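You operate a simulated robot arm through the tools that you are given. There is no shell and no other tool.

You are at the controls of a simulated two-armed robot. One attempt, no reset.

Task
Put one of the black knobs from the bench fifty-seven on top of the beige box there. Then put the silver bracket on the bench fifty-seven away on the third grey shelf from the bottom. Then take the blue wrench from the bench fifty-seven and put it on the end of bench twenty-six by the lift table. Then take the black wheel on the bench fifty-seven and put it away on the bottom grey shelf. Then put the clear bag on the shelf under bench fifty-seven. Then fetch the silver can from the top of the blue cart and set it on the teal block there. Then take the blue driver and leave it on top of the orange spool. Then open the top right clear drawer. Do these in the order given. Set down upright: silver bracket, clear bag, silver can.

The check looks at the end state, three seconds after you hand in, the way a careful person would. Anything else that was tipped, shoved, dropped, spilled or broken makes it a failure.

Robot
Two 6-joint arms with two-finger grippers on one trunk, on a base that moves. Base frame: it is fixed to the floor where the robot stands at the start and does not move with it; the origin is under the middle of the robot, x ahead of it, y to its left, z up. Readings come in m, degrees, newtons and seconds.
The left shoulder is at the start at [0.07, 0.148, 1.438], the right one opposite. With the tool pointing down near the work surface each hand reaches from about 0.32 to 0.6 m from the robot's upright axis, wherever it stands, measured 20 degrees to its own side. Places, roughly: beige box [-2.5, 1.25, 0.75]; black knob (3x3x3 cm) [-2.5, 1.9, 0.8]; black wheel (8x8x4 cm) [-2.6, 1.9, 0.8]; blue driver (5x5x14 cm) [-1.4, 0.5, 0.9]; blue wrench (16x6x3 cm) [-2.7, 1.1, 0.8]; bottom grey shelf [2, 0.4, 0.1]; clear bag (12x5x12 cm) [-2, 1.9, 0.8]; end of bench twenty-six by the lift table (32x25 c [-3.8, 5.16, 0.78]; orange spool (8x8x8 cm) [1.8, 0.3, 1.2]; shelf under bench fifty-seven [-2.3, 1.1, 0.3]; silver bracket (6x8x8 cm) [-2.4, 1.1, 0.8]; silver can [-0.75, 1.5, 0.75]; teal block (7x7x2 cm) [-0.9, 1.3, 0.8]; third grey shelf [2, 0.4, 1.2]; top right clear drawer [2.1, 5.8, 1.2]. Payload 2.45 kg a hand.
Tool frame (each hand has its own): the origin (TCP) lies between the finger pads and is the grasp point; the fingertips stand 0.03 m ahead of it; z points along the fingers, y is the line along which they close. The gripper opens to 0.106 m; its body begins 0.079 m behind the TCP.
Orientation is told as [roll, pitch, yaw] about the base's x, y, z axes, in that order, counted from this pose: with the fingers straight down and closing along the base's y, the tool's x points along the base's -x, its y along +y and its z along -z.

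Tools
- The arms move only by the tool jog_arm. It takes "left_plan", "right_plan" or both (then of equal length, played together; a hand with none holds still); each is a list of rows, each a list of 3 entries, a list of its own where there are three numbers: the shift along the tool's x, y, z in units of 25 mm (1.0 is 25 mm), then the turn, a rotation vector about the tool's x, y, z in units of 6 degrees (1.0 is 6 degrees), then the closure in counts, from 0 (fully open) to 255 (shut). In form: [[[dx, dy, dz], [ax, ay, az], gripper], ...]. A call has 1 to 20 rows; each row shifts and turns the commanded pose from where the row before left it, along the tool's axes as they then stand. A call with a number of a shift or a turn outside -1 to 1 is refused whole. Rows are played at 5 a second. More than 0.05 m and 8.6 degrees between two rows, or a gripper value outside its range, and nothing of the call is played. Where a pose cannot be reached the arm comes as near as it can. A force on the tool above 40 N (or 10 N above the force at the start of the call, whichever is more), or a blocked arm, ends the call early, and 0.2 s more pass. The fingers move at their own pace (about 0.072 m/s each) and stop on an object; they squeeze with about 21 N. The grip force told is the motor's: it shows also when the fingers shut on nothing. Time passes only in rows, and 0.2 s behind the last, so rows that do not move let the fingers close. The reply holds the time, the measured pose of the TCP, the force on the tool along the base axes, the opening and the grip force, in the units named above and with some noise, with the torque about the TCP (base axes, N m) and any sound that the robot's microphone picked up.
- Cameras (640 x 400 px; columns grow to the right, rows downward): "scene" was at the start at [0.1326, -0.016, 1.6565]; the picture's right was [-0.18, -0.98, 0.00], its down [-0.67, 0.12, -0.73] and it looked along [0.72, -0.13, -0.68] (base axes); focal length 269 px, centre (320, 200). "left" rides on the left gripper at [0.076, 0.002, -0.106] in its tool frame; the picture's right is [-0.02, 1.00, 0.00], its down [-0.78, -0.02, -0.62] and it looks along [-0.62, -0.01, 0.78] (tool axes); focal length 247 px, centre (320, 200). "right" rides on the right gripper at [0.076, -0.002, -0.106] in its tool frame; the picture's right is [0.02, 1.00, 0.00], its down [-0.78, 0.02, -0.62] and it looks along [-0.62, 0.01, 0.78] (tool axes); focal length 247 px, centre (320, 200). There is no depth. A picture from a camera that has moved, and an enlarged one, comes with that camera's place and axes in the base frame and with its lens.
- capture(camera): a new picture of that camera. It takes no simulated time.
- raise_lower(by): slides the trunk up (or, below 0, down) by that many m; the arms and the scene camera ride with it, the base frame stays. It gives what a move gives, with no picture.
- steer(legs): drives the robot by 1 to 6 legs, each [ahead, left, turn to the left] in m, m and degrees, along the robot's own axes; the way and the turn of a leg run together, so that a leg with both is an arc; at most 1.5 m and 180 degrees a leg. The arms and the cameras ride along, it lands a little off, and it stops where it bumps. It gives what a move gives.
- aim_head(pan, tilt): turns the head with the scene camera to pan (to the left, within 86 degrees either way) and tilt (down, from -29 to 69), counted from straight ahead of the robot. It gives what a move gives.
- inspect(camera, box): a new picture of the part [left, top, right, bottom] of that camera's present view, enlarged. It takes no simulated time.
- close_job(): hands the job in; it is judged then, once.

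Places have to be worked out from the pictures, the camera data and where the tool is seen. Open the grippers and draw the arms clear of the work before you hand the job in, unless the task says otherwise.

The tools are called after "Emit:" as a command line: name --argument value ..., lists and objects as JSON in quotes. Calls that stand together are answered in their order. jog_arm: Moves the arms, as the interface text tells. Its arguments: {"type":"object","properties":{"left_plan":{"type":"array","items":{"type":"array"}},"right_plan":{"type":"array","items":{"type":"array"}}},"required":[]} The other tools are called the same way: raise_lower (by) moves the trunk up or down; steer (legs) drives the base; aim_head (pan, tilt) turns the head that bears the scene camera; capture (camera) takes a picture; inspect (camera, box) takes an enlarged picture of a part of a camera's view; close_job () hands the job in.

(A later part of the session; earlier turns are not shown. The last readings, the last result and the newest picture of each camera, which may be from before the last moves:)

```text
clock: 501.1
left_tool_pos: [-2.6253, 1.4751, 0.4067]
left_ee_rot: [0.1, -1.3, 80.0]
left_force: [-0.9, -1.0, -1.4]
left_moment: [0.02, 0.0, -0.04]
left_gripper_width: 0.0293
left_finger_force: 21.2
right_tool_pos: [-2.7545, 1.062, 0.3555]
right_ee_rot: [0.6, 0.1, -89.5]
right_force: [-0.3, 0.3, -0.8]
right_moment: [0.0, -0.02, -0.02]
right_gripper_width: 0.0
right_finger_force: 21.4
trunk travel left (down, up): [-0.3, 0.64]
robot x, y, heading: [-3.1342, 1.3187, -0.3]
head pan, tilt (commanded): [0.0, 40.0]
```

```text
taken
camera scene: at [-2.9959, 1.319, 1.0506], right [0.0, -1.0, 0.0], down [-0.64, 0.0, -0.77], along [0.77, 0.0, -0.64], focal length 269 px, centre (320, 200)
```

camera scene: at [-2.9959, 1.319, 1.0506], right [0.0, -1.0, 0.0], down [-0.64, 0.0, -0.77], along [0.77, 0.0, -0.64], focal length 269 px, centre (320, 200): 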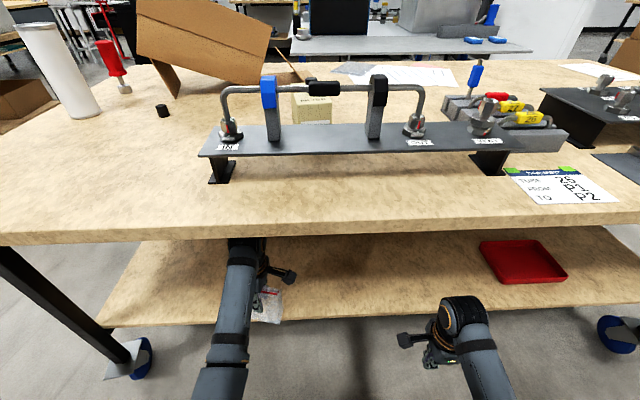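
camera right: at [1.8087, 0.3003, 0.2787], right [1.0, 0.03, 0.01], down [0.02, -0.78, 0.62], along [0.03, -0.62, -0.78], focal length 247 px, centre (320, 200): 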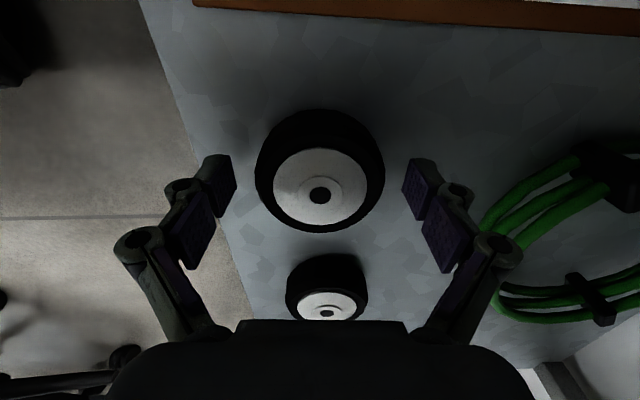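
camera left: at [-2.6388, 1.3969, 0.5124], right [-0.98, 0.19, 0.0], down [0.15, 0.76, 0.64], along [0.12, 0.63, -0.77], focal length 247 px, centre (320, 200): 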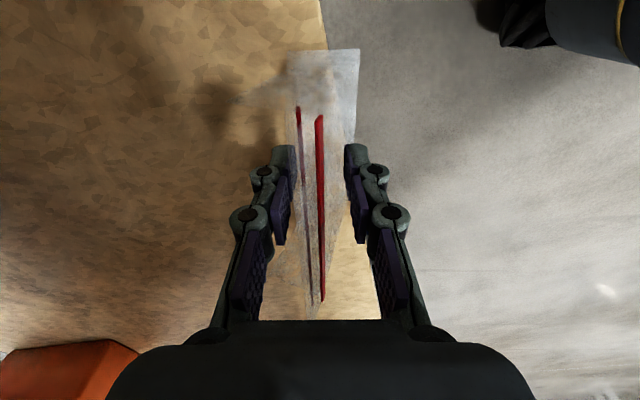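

Seen from straight above, the shelf's front edge is at x≈-2.638 and its height comes out near 0.325, higher than I first thought. I back off 8 cm, raise 3 cm and look closely at the bag's bottom.

Emit:
steer --legs '[[-0.1, 0, 0]]'

Emit:
raise_lower --by 0.03

Emit:
aim_head --pan 10 --tilt 50

Emit:
inspect --camera "scene" --box '[240, 140, 400, 240]'

Emit:
capture --camera "scene"

```text
clock: 502.3
left_tool_pos: [-2.7235, 1.4742, 0.4076]
left_ee_rot: [0.0, -1.3, 80.0]
left_force: [-0.4, 0.7, -0.8]
left_moment: [0.02, -0.03, 0.01]
left_gripper_width: 0.0293
left_finger_force: 20.7
right_tool_pos: [-2.8564, 1.0606, 0.3567]
right_ee_rot: [0.6, 0.0, -89.5]
right_force: [0.2, 0.0, 0.5]
right_moment: [-0.01, -0.04, 0.01]
right_gripper_width: 0.0
right_finger_force: 20.9
trunk travel left (down, up): [-0.3, 0.64]
robot x, y, heading: [-3.2319, 1.3237, -0.1]
head pan, tilt (commanded): [0.0, 40.0]
```

```text
clock: 503.0
left_tool_pos: [-2.7238, 1.4756, 0.4372]
left_ee_rot: [0.1, -1.3, 79.9]
left_force: [-0.7, 0.2, 0.0]
left_moment: [0.0, -0.02, 0.0]
left_gripper_width: 0.0292
left_finger_force: 20.8
right_tool_pos: [-2.8557, 1.0608, 0.3858]
right_ee_rot: [0.6, 0.1, -89.5]
right_force: [-0.2, 0.5, -0.2]
right_moment: [0.02, -0.02, -0.02]
right_gripper_width: 0.0001
right_finger_force: 21.0
trunk travel left (down, up): [-0.33, 0.61]
robot x, y, heading: [-3.2327, 1.3207, -0.3]
head pan, tilt (commanded): [0.0, 40.0]
```

```text
clock: 503.8
left_tool_pos: [-2.7237, 1.4754, 0.4377]
left_ee_rot: [0.1, -1.3, 80.0]
left_force: [-0.5, 0.3, -0.9]
left_moment: [-0.04, 0.01, 0.01]
left_gripper_width: 0.0292
left_finger_force: 21.1
right_tool_pos: [-2.8557, 1.0606, 0.3872]
right_ee_rot: [0.5, 0.0, -89.5]
right_force: [-0.1, -0.2, 0.2]
right_moment: [-0.01, 0.0, 0.0]
right_gripper_width: 0.0
right_finger_force: 20.1
trunk travel left (down, up): [-0.33, 0.61]
robot x, y, heading: [-3.2327, 1.3226, 0.0]
head pan, tilt (commanded): [10.0, 50.0]
```

```text
4.00 times, centred on (320, 190) of scene
camera zoom: at [-3.1054, 1.3325, 1.0666], right [0.17, -0.99, 0.0], down [-0.75, -0.13, -0.64], along [0.63, 0.11, -0.77], focal length 1076 px, centre (320, 240)
```

zoom: 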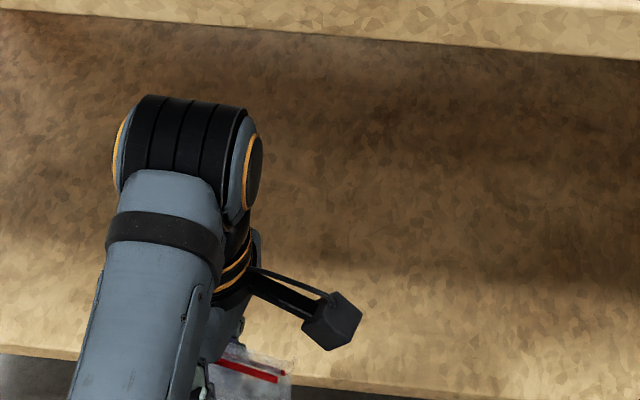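

```text
taken
camera scene: at [-3.1054, 1.3325, 1.0666], right [0.17, -0.99, 0.0], down [-0.75, -0.13, -0.64], along [0.63, 0.11, -0.77], focal length 269 px, centre (320, 200)
```

scene: 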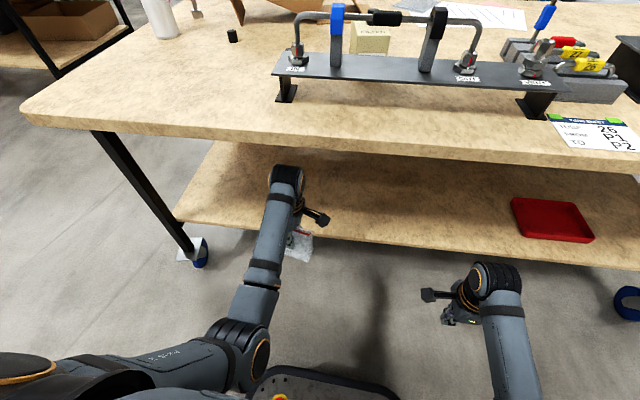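

Shelf surface z≈0.322, bench underside ≈0.737; at TCP z=0.438 the bag's bottom (≈0.362) and wrist top (≈0.702) both have 3–4 cm clearance. I drive 17 cm in.

Emit:
steer --legs '[[0.174, 0, 0]]'

Emit:
capture --camera "left"

Emit:
capture --camera "scene"

```text
clock: 505.2
left_tool_pos: [-2.5503, 1.4753, 0.4379]
left_ee_rot: [0.1, -1.3, 80.0]
left_force: [0.6, 0.2, -0.6]
left_moment: [0.04, 0.04, -0.04]
left_gripper_width: 0.029
left_finger_force: 21.1
right_tool_pos: [-2.6798, 1.0611, 0.3853]
right_ee_rot: [0.4, -0.1, -89.5]
right_force: [0.1, -0.6, 0.2]
right_moment: [0.02, 0.01, 0.02]
right_gripper_width: 0.0002
right_finger_force: 20.4
trunk travel left (down, up): [-0.33, 0.61]
robot x, y, heading: [-3.055, 1.3176, -0.4]
head pan, tilt (commanded): [10.0, 50.0]
```

```text
taken
camera left: at [-2.5641, 1.3971, 0.5423], right [-0.98, 0.19, 0.0], down [0.15, 0.75, 0.64], along [0.12, 0.63, -0.77], focal length 247 px, centre (320, 200)
```

left: 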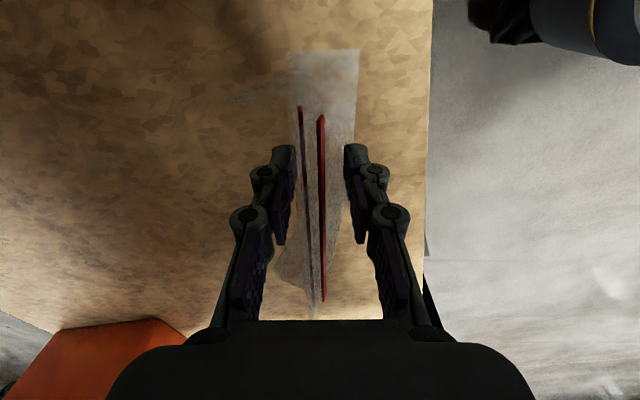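

```text
taken
camera scene: at [-2.9305, 1.3322, 1.0665], right [0.17, -0.99, 0.0], down [-0.76, -0.13, -0.64], along [0.63, 0.11, -0.77], focal length 269 px, centre (320, 200)
```

scene: 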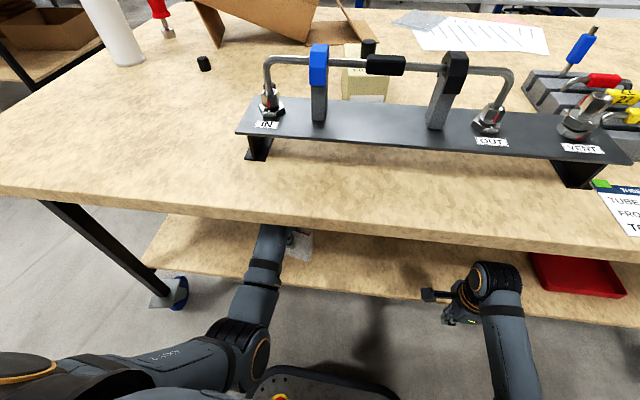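

The bag is over the shelf, 6 cm inside the edge. I lower it toward the contact height (TCP≈0.398).

Emit:
jog_arm --left_plan '[[[0, 0, 0.5], [0, 0, 0], 255], [[0, 0, 0.5], [0, 0, 0], 255], [[0, 0, 0.3], [0, 0, 0], 255], [[0, 0, 0], [0, 0, 0], 255]]'

Emit:
jog_arm --left_plan '[[[0, 0, 0.1], [0, 0, 0], 255], [[0, 0, 0.1], [0, 0, 0], 255], [[0, 0, 0], [0, 0, 0], 255]]'

Emit:
capture --camera "left"

```text
clock: 506.2
left_tool_pos: [-2.5499, 1.4756, 0.4067]
left_ee_rot: [-0.2, -1.3, 80.1]
left_force: [4.2, 1.6, 11.9]
left_moment: [-0.46, 0.19, 0.14]
left_gripper_width: 0.029
left_finger_force: 21.2
right_tool_pos: [-2.6817, 1.0601, 0.386]
right_ee_rot: [0.6, 0.1, -89.5]
right_force: [0.4, -0.1, 0.5]
right_moment: [0.01, -0.02, 0.01]
right_gripper_width: 0.0001
right_finger_force: 20.7
trunk travel left (down, up): [-0.33, 0.61]
robot x, y, heading: [-3.0594, 1.3192, 0.0]
head pan, tilt (commanded): [10.0, 50.0]
```

```text
clock: 507.0
left_tool_pos: [-2.5499, 1.4756, 0.4022]
left_ee_rot: [-0.3, -1.4, 80.0]
left_force: [5.4, 0.6, 24.4]
left_moment: [-0.03, -0.03, 0.04]
left_gripper_width: 0.0303
left_finger_force: 20.4
right_tool_pos: [-2.6805, 1.0603, 0.3869]
right_ee_rot: [0.7, 0.0, -89.5]
right_force: [-0.1, -0.1, 0.2]
right_moment: [-0.01, -0.03, -0.01]
right_gripper_width: 0.0
right_finger_force: 20.3
trunk travel left (down, up): [-0.33, 0.61]
robot x, y, heading: [-3.0576, 1.3211, -0.2]
head pan, tilt (commanded): [10.0, 50.0]
```

```text
taken
camera left: at [-2.5647, 1.3974, 0.5074], right [-0.98, 0.19, 0.0], down [0.15, 0.75, 0.64], along [0.13, 0.63, -0.77], focal length 247 px, centre (320, 200)
```

left: 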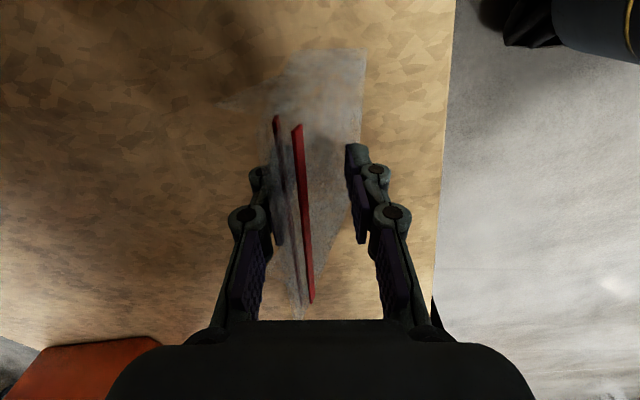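

The bag is down (25 N at z=0.402). I ease up 3 mm and open slowly.

Emit:
jog_arm --left_plan '[[[0, 0, -0.12], [0, 0, 0], 255], [[0, 0, 0], [0, 0, 0], 170], [[0, 0, 0], [0, 0, 0], 150], [[0, 0, 0], [0, 0, 0], 130], [[0, 0, 0], [0, 0, 0], 110]]'

Emit:
capture --camera "left"

```text
clock: 508.2
left_tool_pos: [-2.5497, 1.4751, 0.4023]
left_ee_rot: [0.2, -1.4, 80.0]
left_force: [-0.4, 0.7, -0.2]
left_moment: [-0.03, -0.02, 0.03]
left_gripper_width: 0.0606
left_finger_force: 0.0
right_tool_pos: [-2.6814, 1.0606, 0.3867]
right_ee_rot: [0.4, 0.1, -89.4]
right_force: [0.1, 0.5, -0.3]
right_moment: [0.01, -0.01, 0.01]
right_gripper_width: 0.0001
right_finger_force: 20.9
trunk travel left (down, up): [-0.33, 0.61]
robot x, y, heading: [-3.0555, 1.3166, 0.1]
head pan, tilt (commanded): [10.0, 50.0]
```

```text
taken
camera left: at [-2.5645, 1.3979, 0.5081], right [-0.98, 0.19, 0.0], down [0.15, 0.75, 0.64], along [0.12, 0.63, -0.77], focal length 247 px, centre (320, 200)
```

left: 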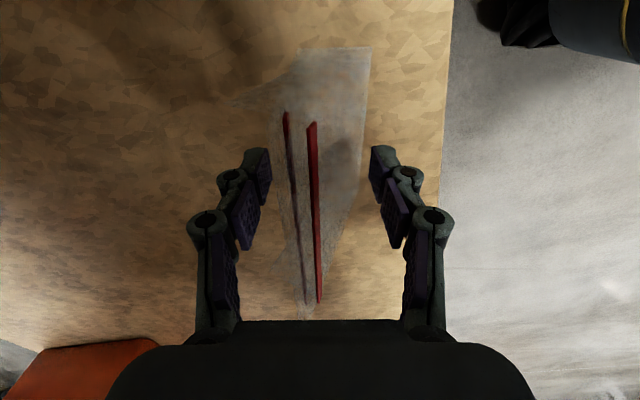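

The fingers are free of the bag and it stands by itself, its top nearly closed. I open fully and look again.

Emit:
jog_arm --left_plan '[[[0, 0, 0], [0, 0, 0], 80], [[0, 0, 0], [0, 0, 0], 40], [[0, 0, 0], [0, 0, 0], 0], [[0, 0, 0], [0, 0, 0], 0]]'

Emit:
capture --camera "left"

Emit:
aim_head --pan 20 --tilt 60

Emit:
capture --camera "scene"

```text
clock: 509.2
left_tool_pos: [-2.5505, 1.4754, 0.4037]
left_ee_rot: [0.1, -1.2, 80.0]
left_force: [-0.9, 0.6, 0.3]
left_moment: [-0.01, -0.03, -0.03]
left_gripper_width: 0.106
left_finger_force: 0.0
right_tool_pos: [-2.6815, 1.0597, 0.3849]
right_ee_rot: [0.5, 0.0, -89.5]
right_force: [1.3, 0.1, -1.5]
right_moment: [0.0, 0.02, -0.03]
right_gripper_width: 0.0
right_finger_force: 20.7
trunk travel left (down, up): [-0.33, 0.61]
robot x, y, heading: [-3.059, 1.3216, 0.1]
head pan, tilt (commanded): [10.0, 50.0]
```

```text
taken
camera left: at [-2.5643, 1.3979, 0.5082], right [-0.98, 0.19, 0.0], down [0.15, 0.75, 0.64], along [0.12, 0.63, -0.77], focal length 247 px, centre (320, 200)
```

left: 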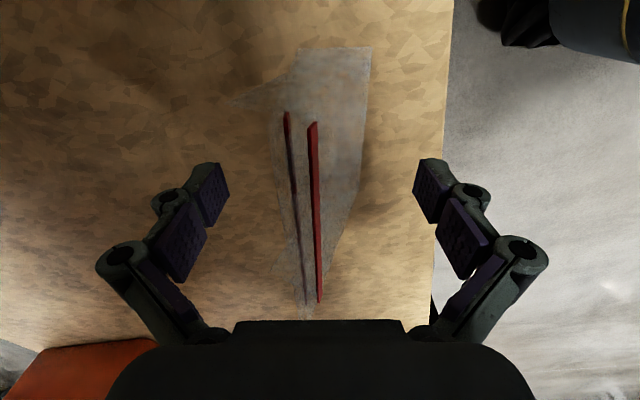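

```text
clock: 510.0
left_tool_pos: [-2.5498, 1.4764, 0.4027]
left_ee_rot: [0.1, -1.3, 80.0]
left_force: [-0.3, -0.2, 0.6]
left_moment: [0.0, -0.03, 0.02]
left_gripper_width: 0.1058
left_finger_force: 0.0
right_tool_pos: [-2.6809, 1.0612, 0.3857]
right_ee_rot: [0.4, 0.1, -89.5]
right_force: [0.4, 0.6, -0.1]
right_moment: [0.02, 0.02, -0.03]
right_gripper_width: 0.0001
right_finger_force: 21.3
trunk travel left (down, up): [-0.33, 0.61]
robot x, y, heading: [-3.0591, 1.3202, -0.0]
head pan, tilt (commanded): [20.0, 60.0]
```

```text
taken
camera scene: at [-2.9443, 1.3416, 1.054], right [0.34, -0.94, 0.0], down [-0.81, -0.29, -0.5], along [0.47, 0.17, -0.87], focal length 269 px, centre (320, 200)
```

scene: 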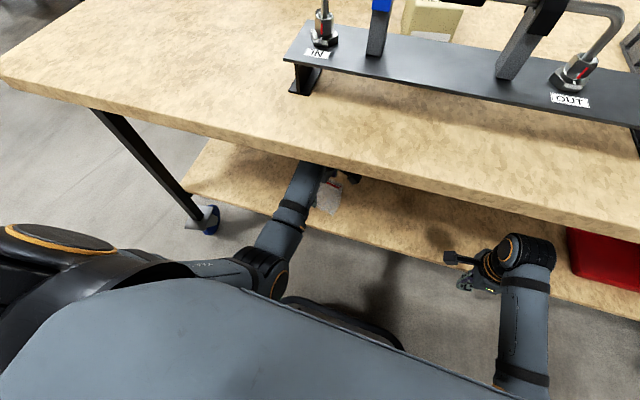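

The bag stands free on the shelf. I raise the hand 4.7 cm (still under the bench top), then slide it sideways along the bag's length to get clear.

Emit:
jog_arm --left_plan '[[[0, 0, -0.5], [0, 0, 0], 0], [[0, 0, -0.5], [0, 0, 0], 0], [[0, 0, -0.5], [0, 0, 0], 0], [[0, 0, -0.4], [0, 0, 0], 0], [[0, 0, 0], [0, 0, 0], 0]]'

Emit:
capture --camera "left"

```text
clock: 511.2
left_tool_pos: [-2.5504, 1.4759, 0.4492]
left_ee_rot: [0.1, -1.3, 80.0]
left_force: [0.2, 0.6, 0.7]
left_moment: [-0.01, 0.01, 0.02]
left_gripper_width: 0.1061
left_finger_force: 0.0
right_tool_pos: [-2.681, 1.0606, 0.3854]
right_ee_rot: [0.5, 0.1, -89.5]
right_force: [-0.5, -1.1, -0.1]
right_moment: [0.0, -0.01, 0.03]
right_gripper_width: 0.0
right_finger_force: 21.0
trunk travel left (down, up): [-0.33, 0.61]
robot x, y, heading: [-3.0594, 1.3183, 0.0]
head pan, tilt (commanded): [20.0, 60.0]
```

```text
taken
camera left: at [-2.5648, 1.3984, 0.5553], right [-0.98, 0.19, 0.0], down [0.15, 0.75, 0.64], along [0.12, 0.63, -0.77], focal length 247 px, centre (320, 200)
```

left: 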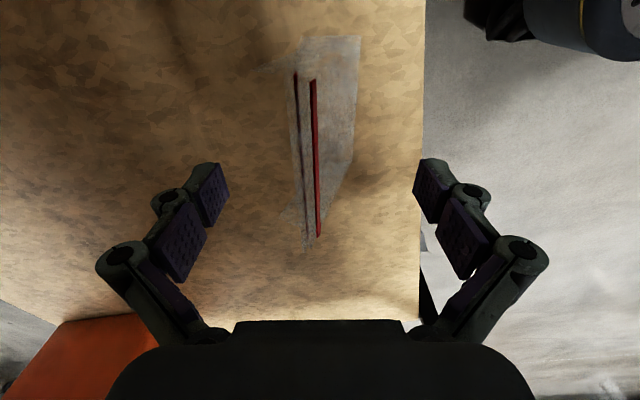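

Plenty of room on both sides. I slide the hand 12 cm along the bag's length toward -y.

Emit:
jog_arm --left_plan '[[[0.8, 0, 0], [0, 0, 0], 0], [[0.8, 0, 0], [0, 0, 0], 0], [[0.8, 0, 0], [0, 0, 0], 0], [[0.8, 0, 0], [0, 0, 0], 0], [[0.8, 0, 0], [0, 0, 0], 0], [[0.8, 0, 0], [0, 0, 0], 0], [[0, 0, 0], [0, 0, 0], 0]]'

Emit:
capture --camera "left"

```text
clock: 512.0
left_tool_pos: [-2.5456, 1.5111, 0.4492]
left_ee_rot: [-0.1, -10.8, 83.1]
left_force: [0.3, 0.3, -0.2]
left_moment: [0.01, 0.01, -0.01]
left_gripper_width: 0.1061
left_finger_force: 0.0
left hand out of reach, approached as far as the arm can: row 4
right_tool_pos: [-2.6803, 1.06, 0.3858]
right_ee_rot: [0.5, 0.1, -89.4]
right_force: [0.1, -0.2, -0.1]
right_moment: [0.0, 0.01, -0.03]
right_gripper_width: 0.0
right_finger_force: 20.6
trunk travel left (down, up): [-0.33, 0.61]
robot x, y, heading: [-3.0581, 1.3195, -0.1]
head pan, tilt (commanded): [20.0, 60.0]
stopped in row 4 (left hand): the arm was blocked; the commanded pose is now the measured one
```

```text
taken
camera left: at [-2.5576, 1.4165, 0.5398], right [-0.99, 0.14, 0.0], down [0.09, 0.65, 0.76], along [0.1, 0.75, -0.65], focal length 247 px, centre (320, 200)
```

left: 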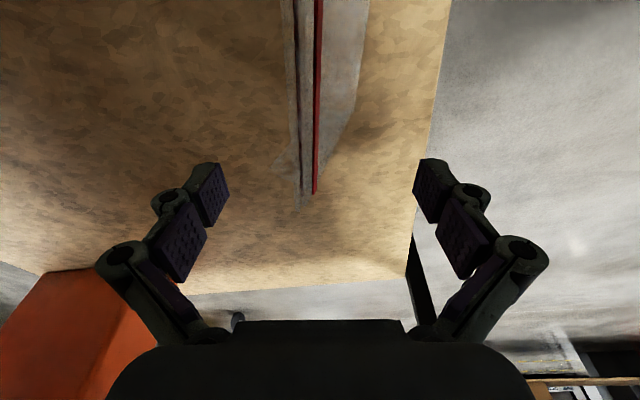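

The arm hit its inner fold limit and tilted the tool instead (no contact force; the bag still stands). I level the tool again and withdraw toward +y, the outward direction, instead.

Emit:
jog_arm --left_plan '[[[0, 0, 0], [0, 0.6, 0], 0], [[0, 0, 0], [0, 0.6, 0], 0], [[0, 0, 0], [0, 0.5, 0], 0], [[0, 0, 0], [0, 0, 0], 0]]'

Emit:
capture --camera "left"

```text
clock: 513.0
left_tool_pos: [-2.5461, 1.5105, 0.4492]
left_ee_rot: [-0.1, -0.5, 83.0]
left_force: [-0.1, -0.1, 0.6]
left_moment: [-0.03, 0.0, -0.01]
left_gripper_width: 0.1058
left_finger_force: 0.1
right_tool_pos: [-2.6813, 1.0612, 0.3861]
right_ee_rot: [0.5, 0.0, -89.6]
right_force: [0.3, -0.4, 0.2]
right_moment: [0.0, -0.01, 0.01]
right_gripper_width: 0.0
right_finger_force: 20.8
trunk travel left (down, up): [-0.33, 0.61]
robot x, y, heading: [-3.0564, 1.3241, -0.0]
head pan, tilt (commanded): [20.0, 60.0]
```

```text
taken
camera left: at [-2.5557, 1.4321, 0.5551], right [-0.99, 0.14, 0.0], down [0.11, 0.77, 0.63], along [0.09, 0.62, -0.78], focal length 247 px, centre (320, 200)
```

left: 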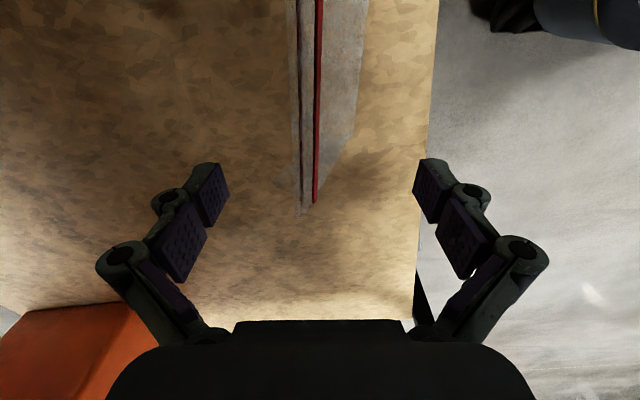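

Level again, and the bag stands. I slide 8.5 cm toward +y to clear its end, then check.

Emit:
jog_arm --left_plan '[[[-0.6, 0, 0], [0, 0, 0], 0], [[-0.7, 0, 0], [0, 0, 0], 0], [[-0.7, 0, 0], [0, 0, 0], 0], [[-0.7, 0, 0], [0, 0, 0], 0], [[-0.7, 0, 0], [0, 0, 0], 0], [[0, 0, 0], [0, 0, 0], 0]]'

Emit:
capture --camera "left"

```text
clock: 514.4
left_tool_pos: [-2.5354, 1.5945, 0.449]
left_ee_rot: [-0.1, -0.4, 83.1]
left_force: [-0.2, 0.2, 0.5]
left_moment: [0.01, -0.02, 0.02]
left_gripper_width: 0.106
left_finger_force: 0.1
right_tool_pos: [-2.6806, 1.0614, 0.386]
right_ee_rot: [0.5, 0.1, -89.5]
right_force: [-0.2, -0.2, 0.3]
right_moment: [0.0, 0.02, -0.01]
right_gripper_width: 0.0
right_finger_force: 21.2
trunk travel left (down, up): [-0.33, 0.61]
robot x, y, heading: [-3.061, 1.3192, -0.0]
head pan, tilt (commanded): [20.0, 60.0]
```

```text
taken
camera left: at [-2.5453, 1.5175, 0.5559], right [-0.99, 0.14, 0.0], down [0.11, 0.77, 0.63], along [0.09, 0.62, -0.78], focal length 247 px, centre (320, 200)
```

left: 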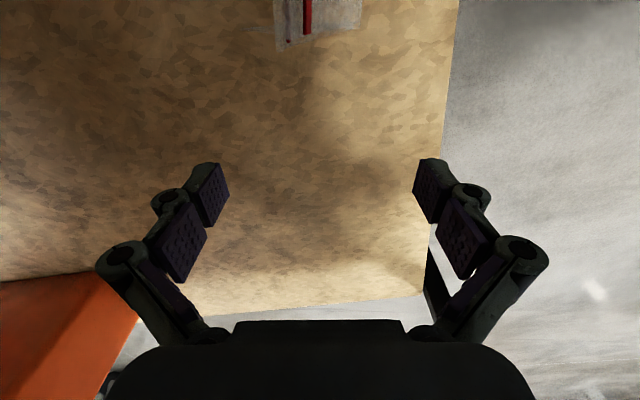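

The hand is clear of the bag. I back the robot out and check the bag.

Emit:
steer --legs '[[-0.4, 0, 0]]'

Emit:
aim_head --pan 0 --tilt 40

Emit:
capture --camera "scene"

Emit:
inspect --camera "scene" --box '[200, 160, 360, 260]'

```text
clock: 516.9
left_tool_pos: [-2.9357, 1.5934, 0.4495]
left_ee_rot: [-0.2, -0.5, 82.7]
left_force: [0.2, -0.2, 0.1]
left_moment: [0.0, 0.01, -0.01]
left_gripper_width: 0.1063
left_finger_force: 0.1
right_tool_pos: [-3.083, 1.0607, 0.386]
right_ee_rot: [0.6, 0.0, -89.6]
right_force: [0.0, -1.4, -1.0]
right_moment: [0.01, 0.0, -0.02]
right_gripper_width: 0.0
right_finger_force: 21.5
trunk travel left (down, up): [-0.33, 0.61]
robot x, y, heading: [-3.4577, 1.3189, -0.4]
head pan, tilt (commanded): [20.0, 60.0]
```

```text
clock: 517.7
left_tool_pos: [-2.9363, 1.5952, 0.4494]
left_ee_rot: [0.0, -0.6, 82.8]
left_force: [1.2, -0.2, 0.1]
left_moment: [-0.01, 0.03, 0.01]
left_gripper_width: 0.1061
left_finger_force: 0.0
right_tool_pos: [-3.0823, 1.0608, 0.3874]
right_ee_rot: [0.6, 0.1, -89.6]
right_force: [1.2, -0.2, -0.5]
right_moment: [-0.02, -0.01, -0.01]
right_gripper_width: 0.0
right_finger_force: 21.2
trunk travel left (down, up): [-0.33, 0.61]
robot x, y, heading: [-3.4598, 1.3215, -0.3]
head pan, tilt (commanded): [0.0, 40.0]
```

```text
taken
camera scene: at [-3.3233, 1.3198, 1.0807], right [0.0, -1.0, 0.0], down [-0.64, 0.0, -0.77], along [0.77, 0.0, -0.64], focal length 269 px, centre (320, 200)
```

scene: 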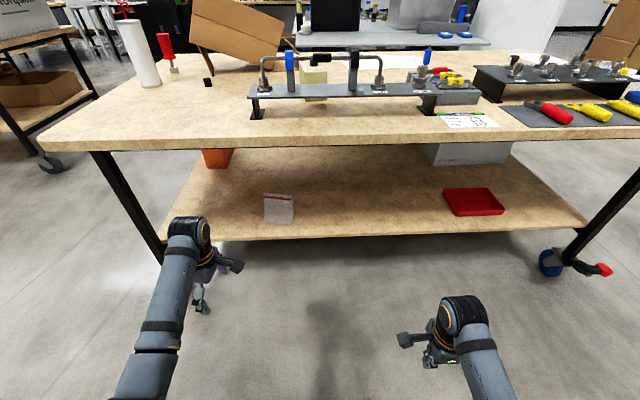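

```text
4.00 times, centred on (280, 210) of scene
camera zoom: at [-3.3233, 1.3198, 1.0807], right [0.0, -1.0, 0.0], down [-0.64, 0.0, -0.77], along [0.77, 0.0, -0.64], focal length 1076 px, centre (480, 160)
```

zoom: 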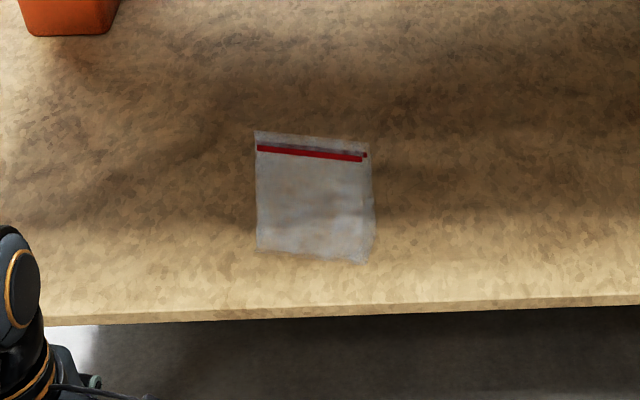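

The bag stands upright on the shelf with its zip at the top: task 5 done. I raise the trunk and drive the north route to the blue cart for the silver can.

Emit:
raise_lower --by 0.4

Emit:
raise_lower --by 0.2

Emit:
steer --legs '[[0, 1.25, 0], [1.5, 0, 0], [0.9, 0, 0]]'

Emit:
aim_head --pan -60 --tilt 40

Emit:
capture --camera "scene"

```text
clock: 521.5
left_tool_pos: [-2.9353, 1.5954, 0.8491]
left_ee_rot: [0.0, -0.5, 82.8]
left_force: [0.7, -0.2, 0.1]
left_moment: [0.0, 0.0, 0.02]
left_gripper_width: 0.1059
left_finger_force: 0.1
right_tool_pos: [-3.0822, 1.0602, 0.7858]
right_ee_rot: [0.5, 0.0, -89.6]
right_force: [-0.5, -0.3, -0.2]
right_moment: [0.0, 0.03, -0.02]
right_gripper_width: 0.0003
right_finger_force: 21.8
trunk travel left (down, up): [-0.73, 0.21]
robot x, y, heading: [-3.4586, 1.3221, -0.1]
head pan, tilt (commanded): [0.0, 40.0]
```

```text
clock: 523.7
left_tool_pos: [-2.9352, 1.5951, 1.049]
left_ee_rot: [0.0, -0.4, 82.8]
left_force: [1.1, -0.7, -0.6]
left_moment: [0.05, -0.02, -0.01]
left_gripper_width: 0.1058
left_finger_force: 0.1
right_tool_pos: [-3.0836, 1.0609, 0.9858]
right_ee_rot: [0.5, 0.0, -89.6]
right_force: [0.8, -0.1, 1.0]
right_moment: [0.01, -0.01, 0.02]
right_gripper_width: 0.0
right_finger_force: 20.8
trunk travel left (down, up): [-0.93, 0.01]
robot x, y, heading: [-3.4594, 1.3229, -0.5]
head pan, tilt (commanded): [0.0, 40.0]
```

```text
clock: 541.4
left_tool_pos: [-0.5277, 2.8446, 1.0509]
left_ee_rot: [-0.1, -0.5, 83.4]
left_force: [0.5, -0.1, 0.5]
left_moment: [-0.03, -0.05, -0.06]
left_gripper_width: 0.1061
left_finger_force: 0.1
right_tool_pos: [-0.6696, 2.3079, 0.9876]
right_ee_rot: [0.6, 0.2, -89.1]
right_force: [0.1, -0.3, 0.3]
right_moment: [0.01, -0.02, -0.04]
right_gripper_width: 0.0002
right_finger_force: 20.8
trunk travel left (down, up): [-0.93, 0.01]
robot x, y, heading: [-1.0498, 2.5671, 0.1]
head pan, tilt (commanded): [0.0, 40.0]
```

```text
clock: 542.7
left_tool_pos: [-0.5255, 2.8439, 1.0494]
left_ee_rot: [-0.1, -0.5, 83.4]
left_force: [0.0, -0.4, -0.2]
left_moment: [-0.02, 0.02, 0.0]
left_gripper_width: 0.1059
left_finger_force: 0.0
right_tool_pos: [-0.6684, 2.3092, 0.986]
right_ee_rot: [0.6, 0.0, -89.1]
right_force: [-0.4, 0.5, -0.1]
right_moment: [-0.02, 0.03, 0.02]
right_gripper_width: 0.0002
right_finger_force: 21.3
trunk travel left (down, up): [-0.93, 0.01]
robot x, y, heading: [-1.0502, 2.5644, 0.3]
head pan, tilt (commanded): [-60.0, 40.0]
```

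```text
taken
camera scene: at [-0.9534, 2.4914, 1.6807], right [-0.86, -0.51, 0.0], down [-0.32, 0.55, -0.77], along [0.39, -0.66, -0.64], focal length 269 px, centre (320, 200)
```

scene: 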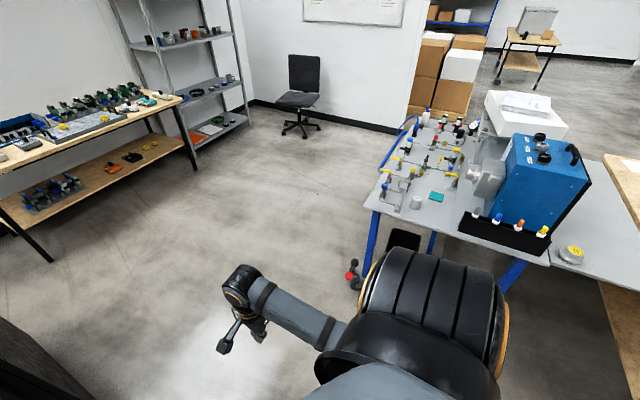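

I zoom on the north part of the blue cart to find the can and the teal block.

Emit:
inspect --camera "scene" --box '[360, 130, 520, 230]'

```text
4.00 times, centred on (440, 180) of scene
camera zoom: at [-0.9534, 2.4914, 1.6807], right [-0.86, -0.51, 0.0], down [-0.32, 0.55, -0.77], along [0.39, -0.66, -0.64], focal length 1076 px, centre (-160, 280)
```

zoom: 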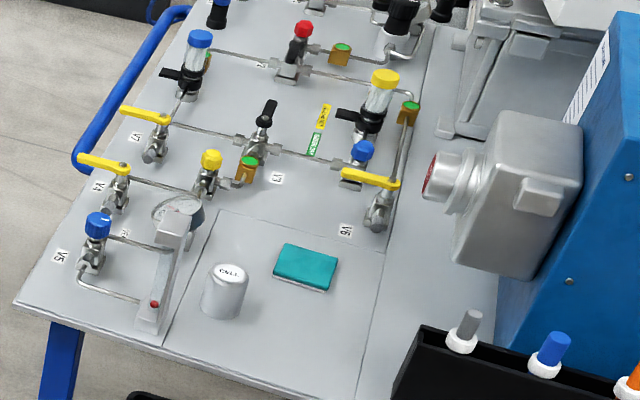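

The can (≈5.5 cm wide and tall) is at about [-0.856, 1.386] and the teal block at [-0.93, 1.28] with top z≈0.814; a flow-meter stands just east of the can, so fingers must close along y with the hand's camera on the west side, which suits the left hand. I tuck the right hand outward, turn to face south, and look again.

Emit:
jog_arm --right_plan '[[[-0.93, -0.5, 0], [0, 0, 0], 255], [[-0.93, -0.5, 0], [0, 0, 0], 255], [[-0.93, -0.5, 0], [0, 0, 0], 255], [[-0.93, -0.5, 0], [0, 0, 0], 255], [[-0.93, -0.5, 0], [0, 0, 0], 255], [[-0.93, -0.5, 0], [0, 0, 0], 255]]'

Emit:
steer --legs '[[0, 0, -90.3], [0.35, 0, 0]]'

Emit:
aim_head --pan 0 --tilt 50

Emit:
capture --camera "scene"

Emit:
inspect --camera "scene" --box '[220, 60, 420, 185]'

```text
clock: 544.1
left_tool_pos: [-0.5271, 2.8429, 1.0505]
left_ee_rot: [0.0, -0.4, 83.4]
left_force: [0.1, -0.1, -0.3]
left_moment: [0.01, 0.03, 0.04]
left_gripper_width: 0.106
left_finger_force: 0.0
right_tool_pos: [-0.7405, 2.1675, 0.9857]
right_ee_rot: [0.6, 0.1, -89.2]
right_force: [-0.5, -0.9, -0.8]
right_moment: [-0.02, 0.0, -0.03]
right_gripper_width: 0.0002
right_finger_force: 20.2
trunk travel left (down, up): [-0.93, 0.01]
robot x, y, heading: [-1.0481, 2.5661, 0.3]
head pan, tilt (commanded): [-60.0, 40.0]
```

```text
clock: 550.1
left_tool_pos: [-0.7643, 1.7007, 1.0486]
left_ee_rot: [-0.1, -0.5, -6.3]
left_force: [0.3, 0.2, 0.1]
left_moment: [0.02, 0.01, 0.01]
left_gripper_width: 0.106
left_finger_force: 0.0
right_tool_pos: [-1.4399, 1.9116, 0.9873]
right_ee_rot: [0.6, 0.1, -178.7]
right_force: [-0.1, 0.5, 0.9]
right_moment: [-0.04, 0.02, -0.01]
right_gripper_width: 0.0001
right_finger_force: 20.9
trunk travel left (down, up): [-0.93, 0.01]
robot x, y, heading: [-1.0456, 2.2193, -89.2]
head pan, tilt (commanded): [-60.0, 40.0]
```

```text
clock: 551.4
left_tool_pos: [-0.7626, 1.6975, 1.049]
left_ee_rot: [0.0, -0.4, -6.3]
left_force: [-0.4, -0.4, 0.6]
left_moment: [0.02, 0.0, -0.05]
left_gripper_width: 0.1062
left_finger_force: 0.0
right_tool_pos: [-1.4396, 1.9103, 0.9855]
right_ee_rot: [0.5, 0.2, -178.9]
right_force: [0.3, -0.8, -0.4]
right_moment: [-0.02, 0.03, 0.0]
right_gripper_width: 0.0
right_finger_force: 21.5
trunk travel left (down, up): [-0.93, 0.01]
robot x, y, heading: [-1.0469, 2.2175, -89.5]
head pan, tilt (commanded): [0.0, 50.0]
```

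```text
taken
camera scene: at [-1.0423, 2.0896, 1.6666], right [-1.0, -0.01, 0.0], down [-0.01, 0.77, -0.64], along [0.01, -0.64, -0.77], focal length 269 px, centre (320, 200)
```

scene: 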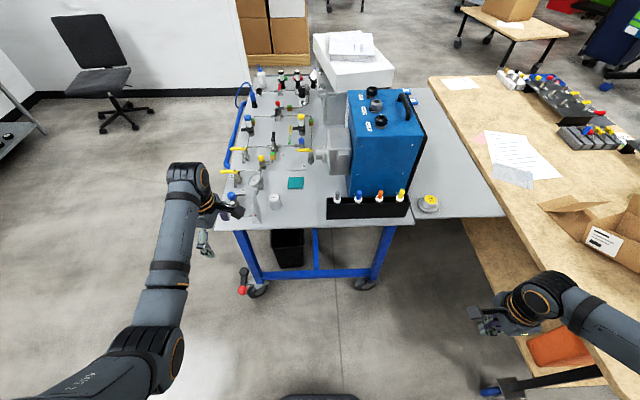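

```text
3.20 times, centred on (320, 122) of scene
camera zoom: at [-1.0423, 2.0896, 1.6666], right [-1.0, -0.01, 0.0], down [-0.01, 0.77, -0.64], along [0.01, -0.64, -0.77], focal length 861 px, centre (320, 448)
```

zoom: 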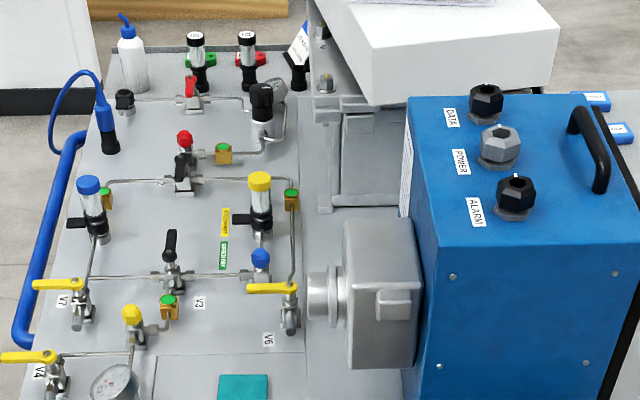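

The flow-meter is tall (top z≈0.98) at [-0.79, 1.47], so I first shift the left hand 13 cm west, then drive 42 cm ahead.

Emit:
jog_arm --left_plan '[[[1.0, -0.11, 0], [0, 0, 0], 0], [[1.0, -0.11, 0], [0, 0, 0], 0], [[1.0, -0.11, 0], [0, 0, 0], 0], [[1.0, -0.11, 0], [0, 0, 0], 0], [[1.0, -0.11, 0], [0, 0, 0], 0]]'

Emit:
steer --legs '[[0.36, 0, 0]]'

Emit:
capture --camera "left"

Emit:
capture --camera "scene"

```text
clock: 552.6
left_tool_pos: [-0.8901, 1.6991, 1.0477]
left_ee_rot: [0.0, -0.6, -6.2]
left_force: [0.1, 0.1, 0.0]
left_moment: [0.02, -0.02, 0.01]
left_gripper_width: 0.1061
left_finger_force: 0.1
right_tool_pos: [-1.4411, 1.9106, 0.9851]
right_ee_rot: [0.5, 0.1, -178.9]
right_force: [-0.3, 0.3, 0.6]
right_moment: [-0.03, -0.01, 0.01]
right_gripper_width: 0.0001
right_finger_force: 21.2
trunk travel left (down, up): [-0.93, 0.01]
robot x, y, heading: [-1.043, 2.2165, -89.6]
head pan, tilt (commanded): [0.0, 50.0]
```

```text
clock: 554.9
left_tool_pos: [-0.8863, 1.3467, 1.0488]
left_ee_rot: [-0.1, -0.5, -6.4]
left_force: [-0.2, 0.6, -0.2]
left_moment: [-0.02, 0.0, -0.01]
left_gripper_width: 0.1059
left_finger_force: 0.1
right_tool_pos: [-1.437, 1.5581, 0.9859]
right_ee_rot: [0.6, 0.1, -179.0]
right_force: [0.7, 0.3, 0.3]
right_moment: [-0.02, 0.02, 0.03]
right_gripper_width: 0.0001
right_finger_force: 21.5
trunk travel left (down, up): [-0.93, 0.01]
robot x, y, heading: [-1.0425, 1.8661, -89.4]
head pan, tilt (commanded): [0.0, 50.0]
```

```text
taken
camera left: at [-0.9619, 1.3559, 1.1553], right [0.13, 0.99, 0.0], down [0.77, -0.1, 0.63], along [0.62, -0.08, -0.78], focal length 247 px, centre (320, 200)
```

left: 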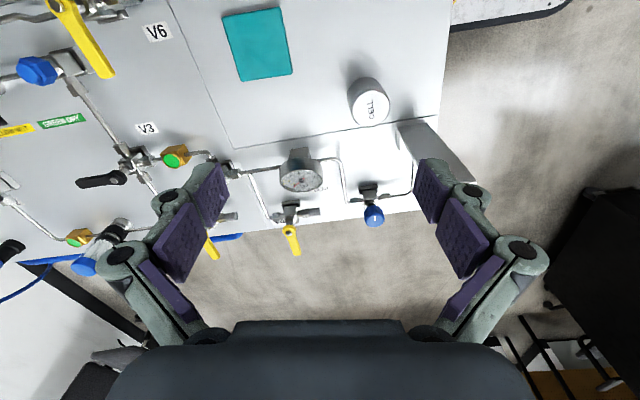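

```text
taken
camera scene: at [-1.0389, 1.7384, 1.6668], right [-1.0, -0.01, 0.0], down [-0.01, 0.77, -0.64], along [0.01, -0.64, -0.77], focal length 269 px, centre (320, 200)
```

scene: 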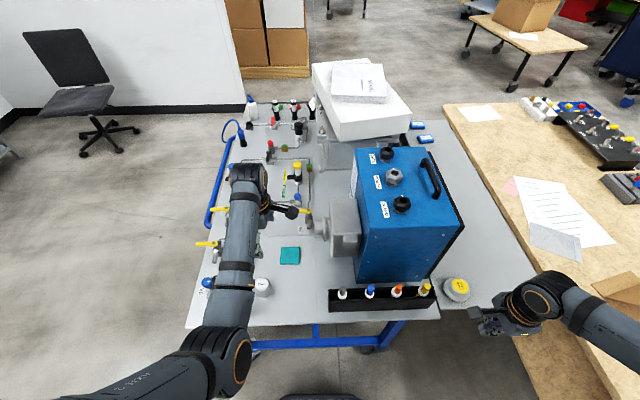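

Can "CELL" centre ≈[-0.856, 1.406], block centre [-0.9325, 1.280]; the flow-meter is NE of the can. I turn the tool to +35° so both fingers and palm keep away from it, and move over the can.

Emit:
jog_arm --left_plan '[[[0, 0, 0], [0, 0, -0.86], 0], [[0, 0, 0], [0, 0, -0.86], 0], [[0, 0, 0], [0, 0, -0.86], 0], [[0, 0, 0], [0, 0, -0.86], 0], [[0, 0, 0], [0, 0, -0.86], 0], [[0, 0, 0], [0, 0, -0.86], 0], [[0, 0, 0], [0, 0, -0.86], 0], [[0, 0, 0], [0, 0, -0.86], 0], [[-0.68, 0.42, 0], [0, 0, 0], 0], [[-0.68, 0.42, 0], [0, 0, 0], 0], [[-0.68, 0.42, 0], [0, 0, 0], 0], [[0, 0, 0], [0, 0, 0], 0]]'

Emit:
capture --camera "left"

Emit:
inspect --camera "left" --box '[220, 20, 420, 145]'

```text
clock: 557.5
left_tool_pos: [-0.8621, 1.3998, 1.0484]
left_ee_rot: [-0.3, -0.4, 34.9]
left_force: [0.0, -0.4, 0.0]
left_moment: [0.01, 0.01, -0.03]
left_gripper_width: 0.1058
left_finger_force: 0.0
right_tool_pos: [-1.4373, 1.556, 0.9858]
right_ee_rot: [0.4, 0.2, -178.9]
right_force: [0.5, 0.4, 0.0]
right_moment: [0.06, 0.01, 0.0]
right_gripper_width: 0.0002
right_finger_force: 21.1
trunk travel left (down, up): [-0.93, 0.01]
robot x, y, heading: [-1.0401, 1.8656, -89.2]
head pan, tilt (commanded): [0.0, 50.0]
```

```text
taken
camera left: at [-0.9254, 1.3562, 1.155], right [-0.55, 0.83, -0.01], down [0.65, 0.43, 0.63], along [0.52, 0.34, -0.78], focal length 247 px, centre (320, 200)
```

left: 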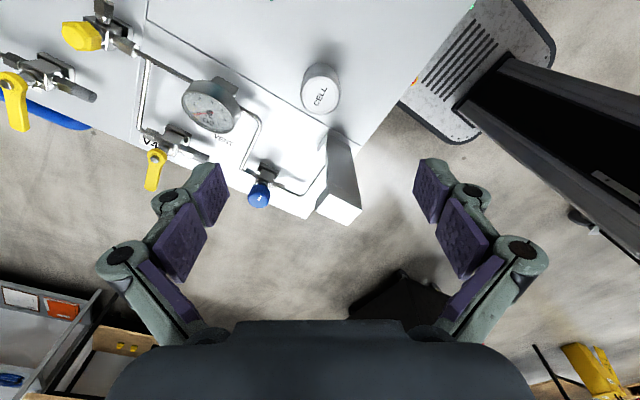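

```text
3.20 times, centred on (320, 82) of left
camera zoom: at [-0.9254, 1.3562, 1.155], right [-0.55, 0.83, -0.01], down [0.65, 0.43, 0.63], along [0.52, 0.34, -0.78], focal length 790 px, centre (320, 576)
```

zoom: 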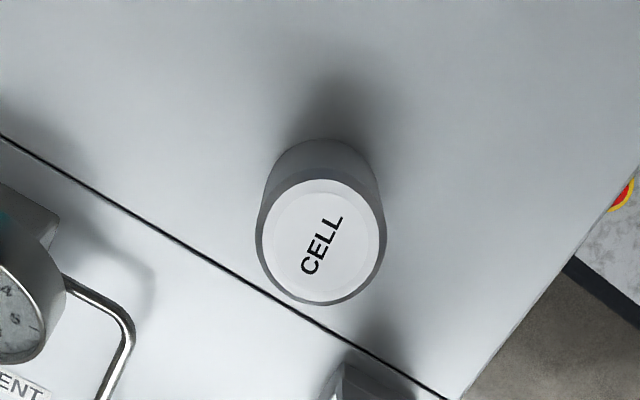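

The tool is lined up (can centre ≈[-0.8545, 1.402], about 4.8 cm wide). I descend part way to z≈0.92 with fingers at 8 cm opening and check clearance to the flow-meter.

Emit:
jog_arm --left_plan '[[[0, 0, 0.85], [0, 0, 0], 40], [[0, 0, 0.85], [0, 0, 0], 60], [[0, 0, 0.85], [0, 0, 0], 60], [[0, 0, 0.85], [0, 0, 0], 60], [[0, 0, 0.85], [0, 0, 0], 60], [[0, 0, 0.85], [0, 0, 0], 60], [[0, 0, 0], [0, 0, 0], 60]]'

Emit:
capture --camera "left"

Emit:
aim_head --pan 12 --tilt 62

Emit:
capture --camera "scene"

Emit:
inspect --camera "scene" --box '[200, 110, 360, 210]'

```text
clock: 559.1
left_tool_pos: [-0.8616, 1.3994, 0.9208]
left_ee_rot: [-0.5, -0.2, 34.8]
left_force: [-0.3, 0.4, -0.5]
left_moment: [0.0, 0.01, -0.03]
left_gripper_width: 0.0813
left_finger_force: 0.1
right_tool_pos: [-1.4364, 1.5571, 0.9861]
right_ee_rot: [0.5, 0.2, -178.8]
right_force: [-0.3, -0.7, 0.3]
right_moment: [0.01, 0.01, 0.03]
right_gripper_width: 0.0
right_finger_force: 21.0
trunk travel left (down, up): [-0.93, 0.01]
robot x, y, heading: [-1.0429, 1.8613, -89.8]
head pan, tilt (commanded): [0.0, 50.0]
```

```text
taken
camera left: at [-0.9252, 1.3562, 1.0269], right [-0.55, 0.83, -0.01], down [0.65, 0.44, 0.63], along [0.52, 0.34, -0.78], focal length 247 px, centre (320, 200)
```

left: 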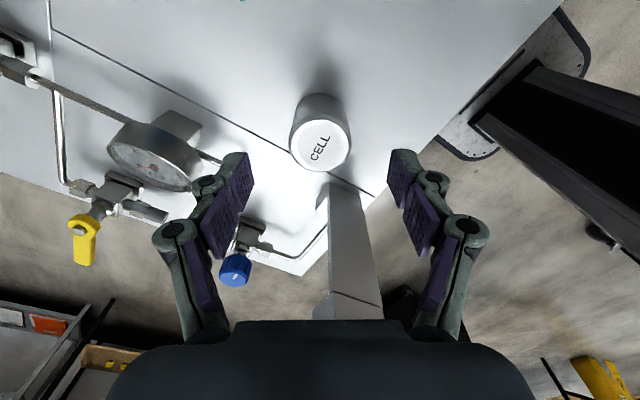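

```text
clock: 559.9
left_tool_pos: [-0.8617, 1.3985, 0.9216]
left_ee_rot: [-0.4, -0.4, 34.9]
left_force: [-0.2, 0.1, 0.3]
left_moment: [0.03, 0.0, -0.02]
left_gripper_width: 0.081
left_finger_force: 0.1
right_tool_pos: [-1.4354, 1.5566, 0.985]
right_ee_rot: [0.5, 0.1, -179.0]
right_force: [0.7, -0.2, -0.2]
right_moment: [0.04, -0.02, -0.02]
right_gripper_width: 0.0
right_finger_force: 21.2
trunk travel left (down, up): [-0.93, 0.01]
robot x, y, heading: [-1.0407, 1.8606, -89.4]
head pan, tilt (commanded): [12.0, 62.0]
```

```text
taken
camera scene: at [-1.0258, 1.75, 1.6518], right [-0.98, -0.22, 0.0], down [-0.19, 0.86, -0.47], along [0.1, -0.46, -0.88], focal length 269 px, centre (320, 200)
```

scene: 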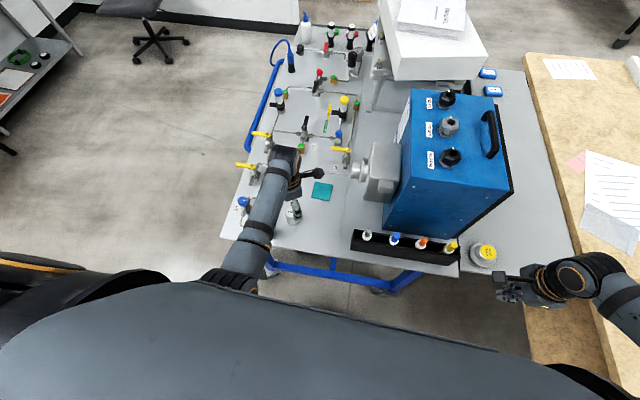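

```text
4.00 times, centred on (280, 160) of scene
camera zoom: at [-1.0258, 1.75, 1.6518], right [-0.98, -0.22, 0.0], down [-0.19, 0.86, -0.47], along [0.1, -0.46, -0.88], focal length 1076 px, centre (480, 360)
```

zoom: 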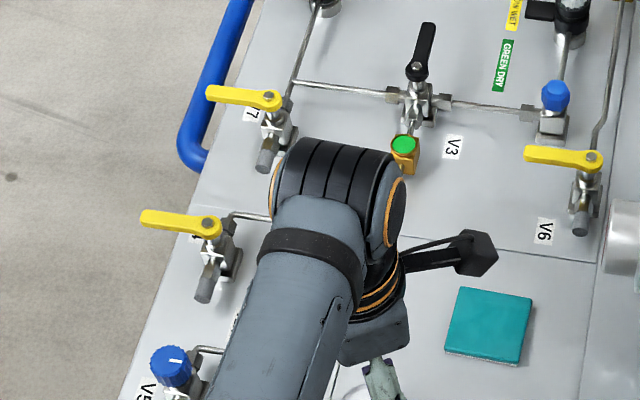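

The flow-meter (top ≈0.95) stays about 5 cm off the tool axis on the far side, so the palm clears it. I shift 4 mm toward the can's centre and descend to z≈0.845.

Emit:
jog_arm --left_plan '[[[-0.16, 0, 0.6], [0, 0, 0], 60], [[0, 0, 0.7], [0, 0, 0], 60], [[0, 0, 0.7], [0, 0, 0], 60], [[0, 0, 0.6], [0, 0, 0], 60], [[0, 0, 0.45], [0, 0, 0], 60], [[0, 0, 0], [0, 0, 0], 60]]'

Emit:
capture --camera "left"

```text
clock: 561.3
left_tool_pos: [-0.8572, 1.4015, 0.845]
left_ee_rot: [-0.4, -0.3, 34.9]
left_force: [-0.5, 0.1, 0.3]
left_moment: [0.0, 0.02, 0.03]
left_gripper_width: 0.0811
left_finger_force: 0.0
right_tool_pos: [-1.4379, 1.5559, 0.9865]
right_ee_rot: [0.5, 0.1, -178.9]
right_force: [-1.2, -0.1, -0.2]
right_moment: [0.0, 0.0, -0.03]
right_gripper_width: 0.0001
right_finger_force: 20.9
trunk travel left (down, up): [-0.93, 0.01]
robot x, y, heading: [-1.0392, 1.8625, -89.4]
head pan, tilt (commanded): [12.0, 62.0]
```

```text
taken
camera left: at [-0.9211, 1.3584, 0.9514], right [-0.55, 0.83, -0.01], down [0.65, 0.44, 0.63], along [0.52, 0.34, -0.78], focal length 247 px, centre (320, 200)
```

left: 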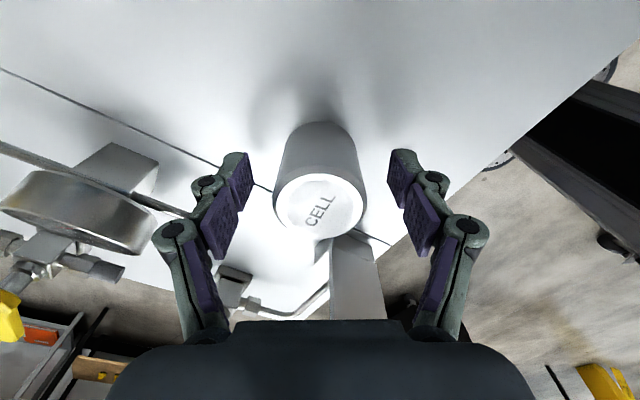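

The can is between the pads. I shift 2.5 mm and close.

Emit:
jog_arm --left_plan '[[[-0.1, 0, 0], [0, 0, 0], 80], [[0, 0, 0], [0, 0, 0], 110], [[0, 0, 0], [0, 0, 0], 150], [[0, 0, 0], [0, 0, 0], 255], [[0, 0, 0], [0, 0, 0], 255], [[0, 0, 0], [0, 0, 0], 255]]'

Emit:
capture --camera "left"

```text
clock: 562.7
left_tool_pos: [-0.8548, 1.4032, 0.8448]
left_ee_rot: [-0.4, -0.5, 35.0]
left_force: [0.1, 0.0, 0.5]
left_moment: [0.01, 0.02, -0.03]
left_gripper_width: 0.0467
left_finger_force: 21.0
right_tool_pos: [-1.437, 1.5558, 0.9852]
right_ee_rot: [0.4, 0.0, -178.9]
right_force: [-0.2, -0.3, -0.2]
right_moment: [0.01, 0.02, 0.01]
right_gripper_width: 0.0
right_finger_force: 20.9
trunk travel left (down, up): [-0.93, 0.01]
robot x, y, heading: [-1.0419, 1.8672, -89.6]
head pan, tilt (commanded): [12.0, 62.0]
```

```text
taken
camera left: at [-0.9189, 1.3599, 0.9515], right [-0.55, 0.83, -0.01], down [0.65, 0.44, 0.63], along [0.52, 0.34, -0.78], focal length 247 px, centre (320, 200)
```

left: 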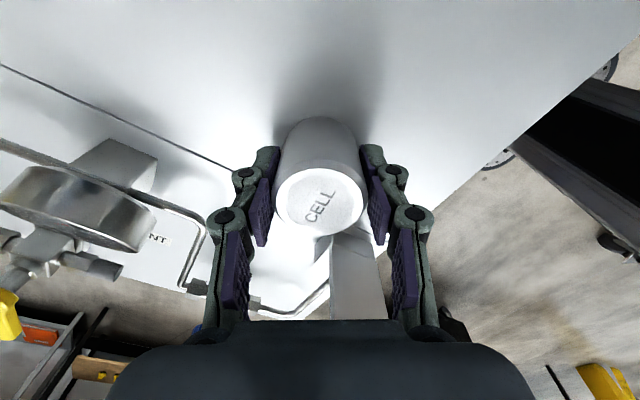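

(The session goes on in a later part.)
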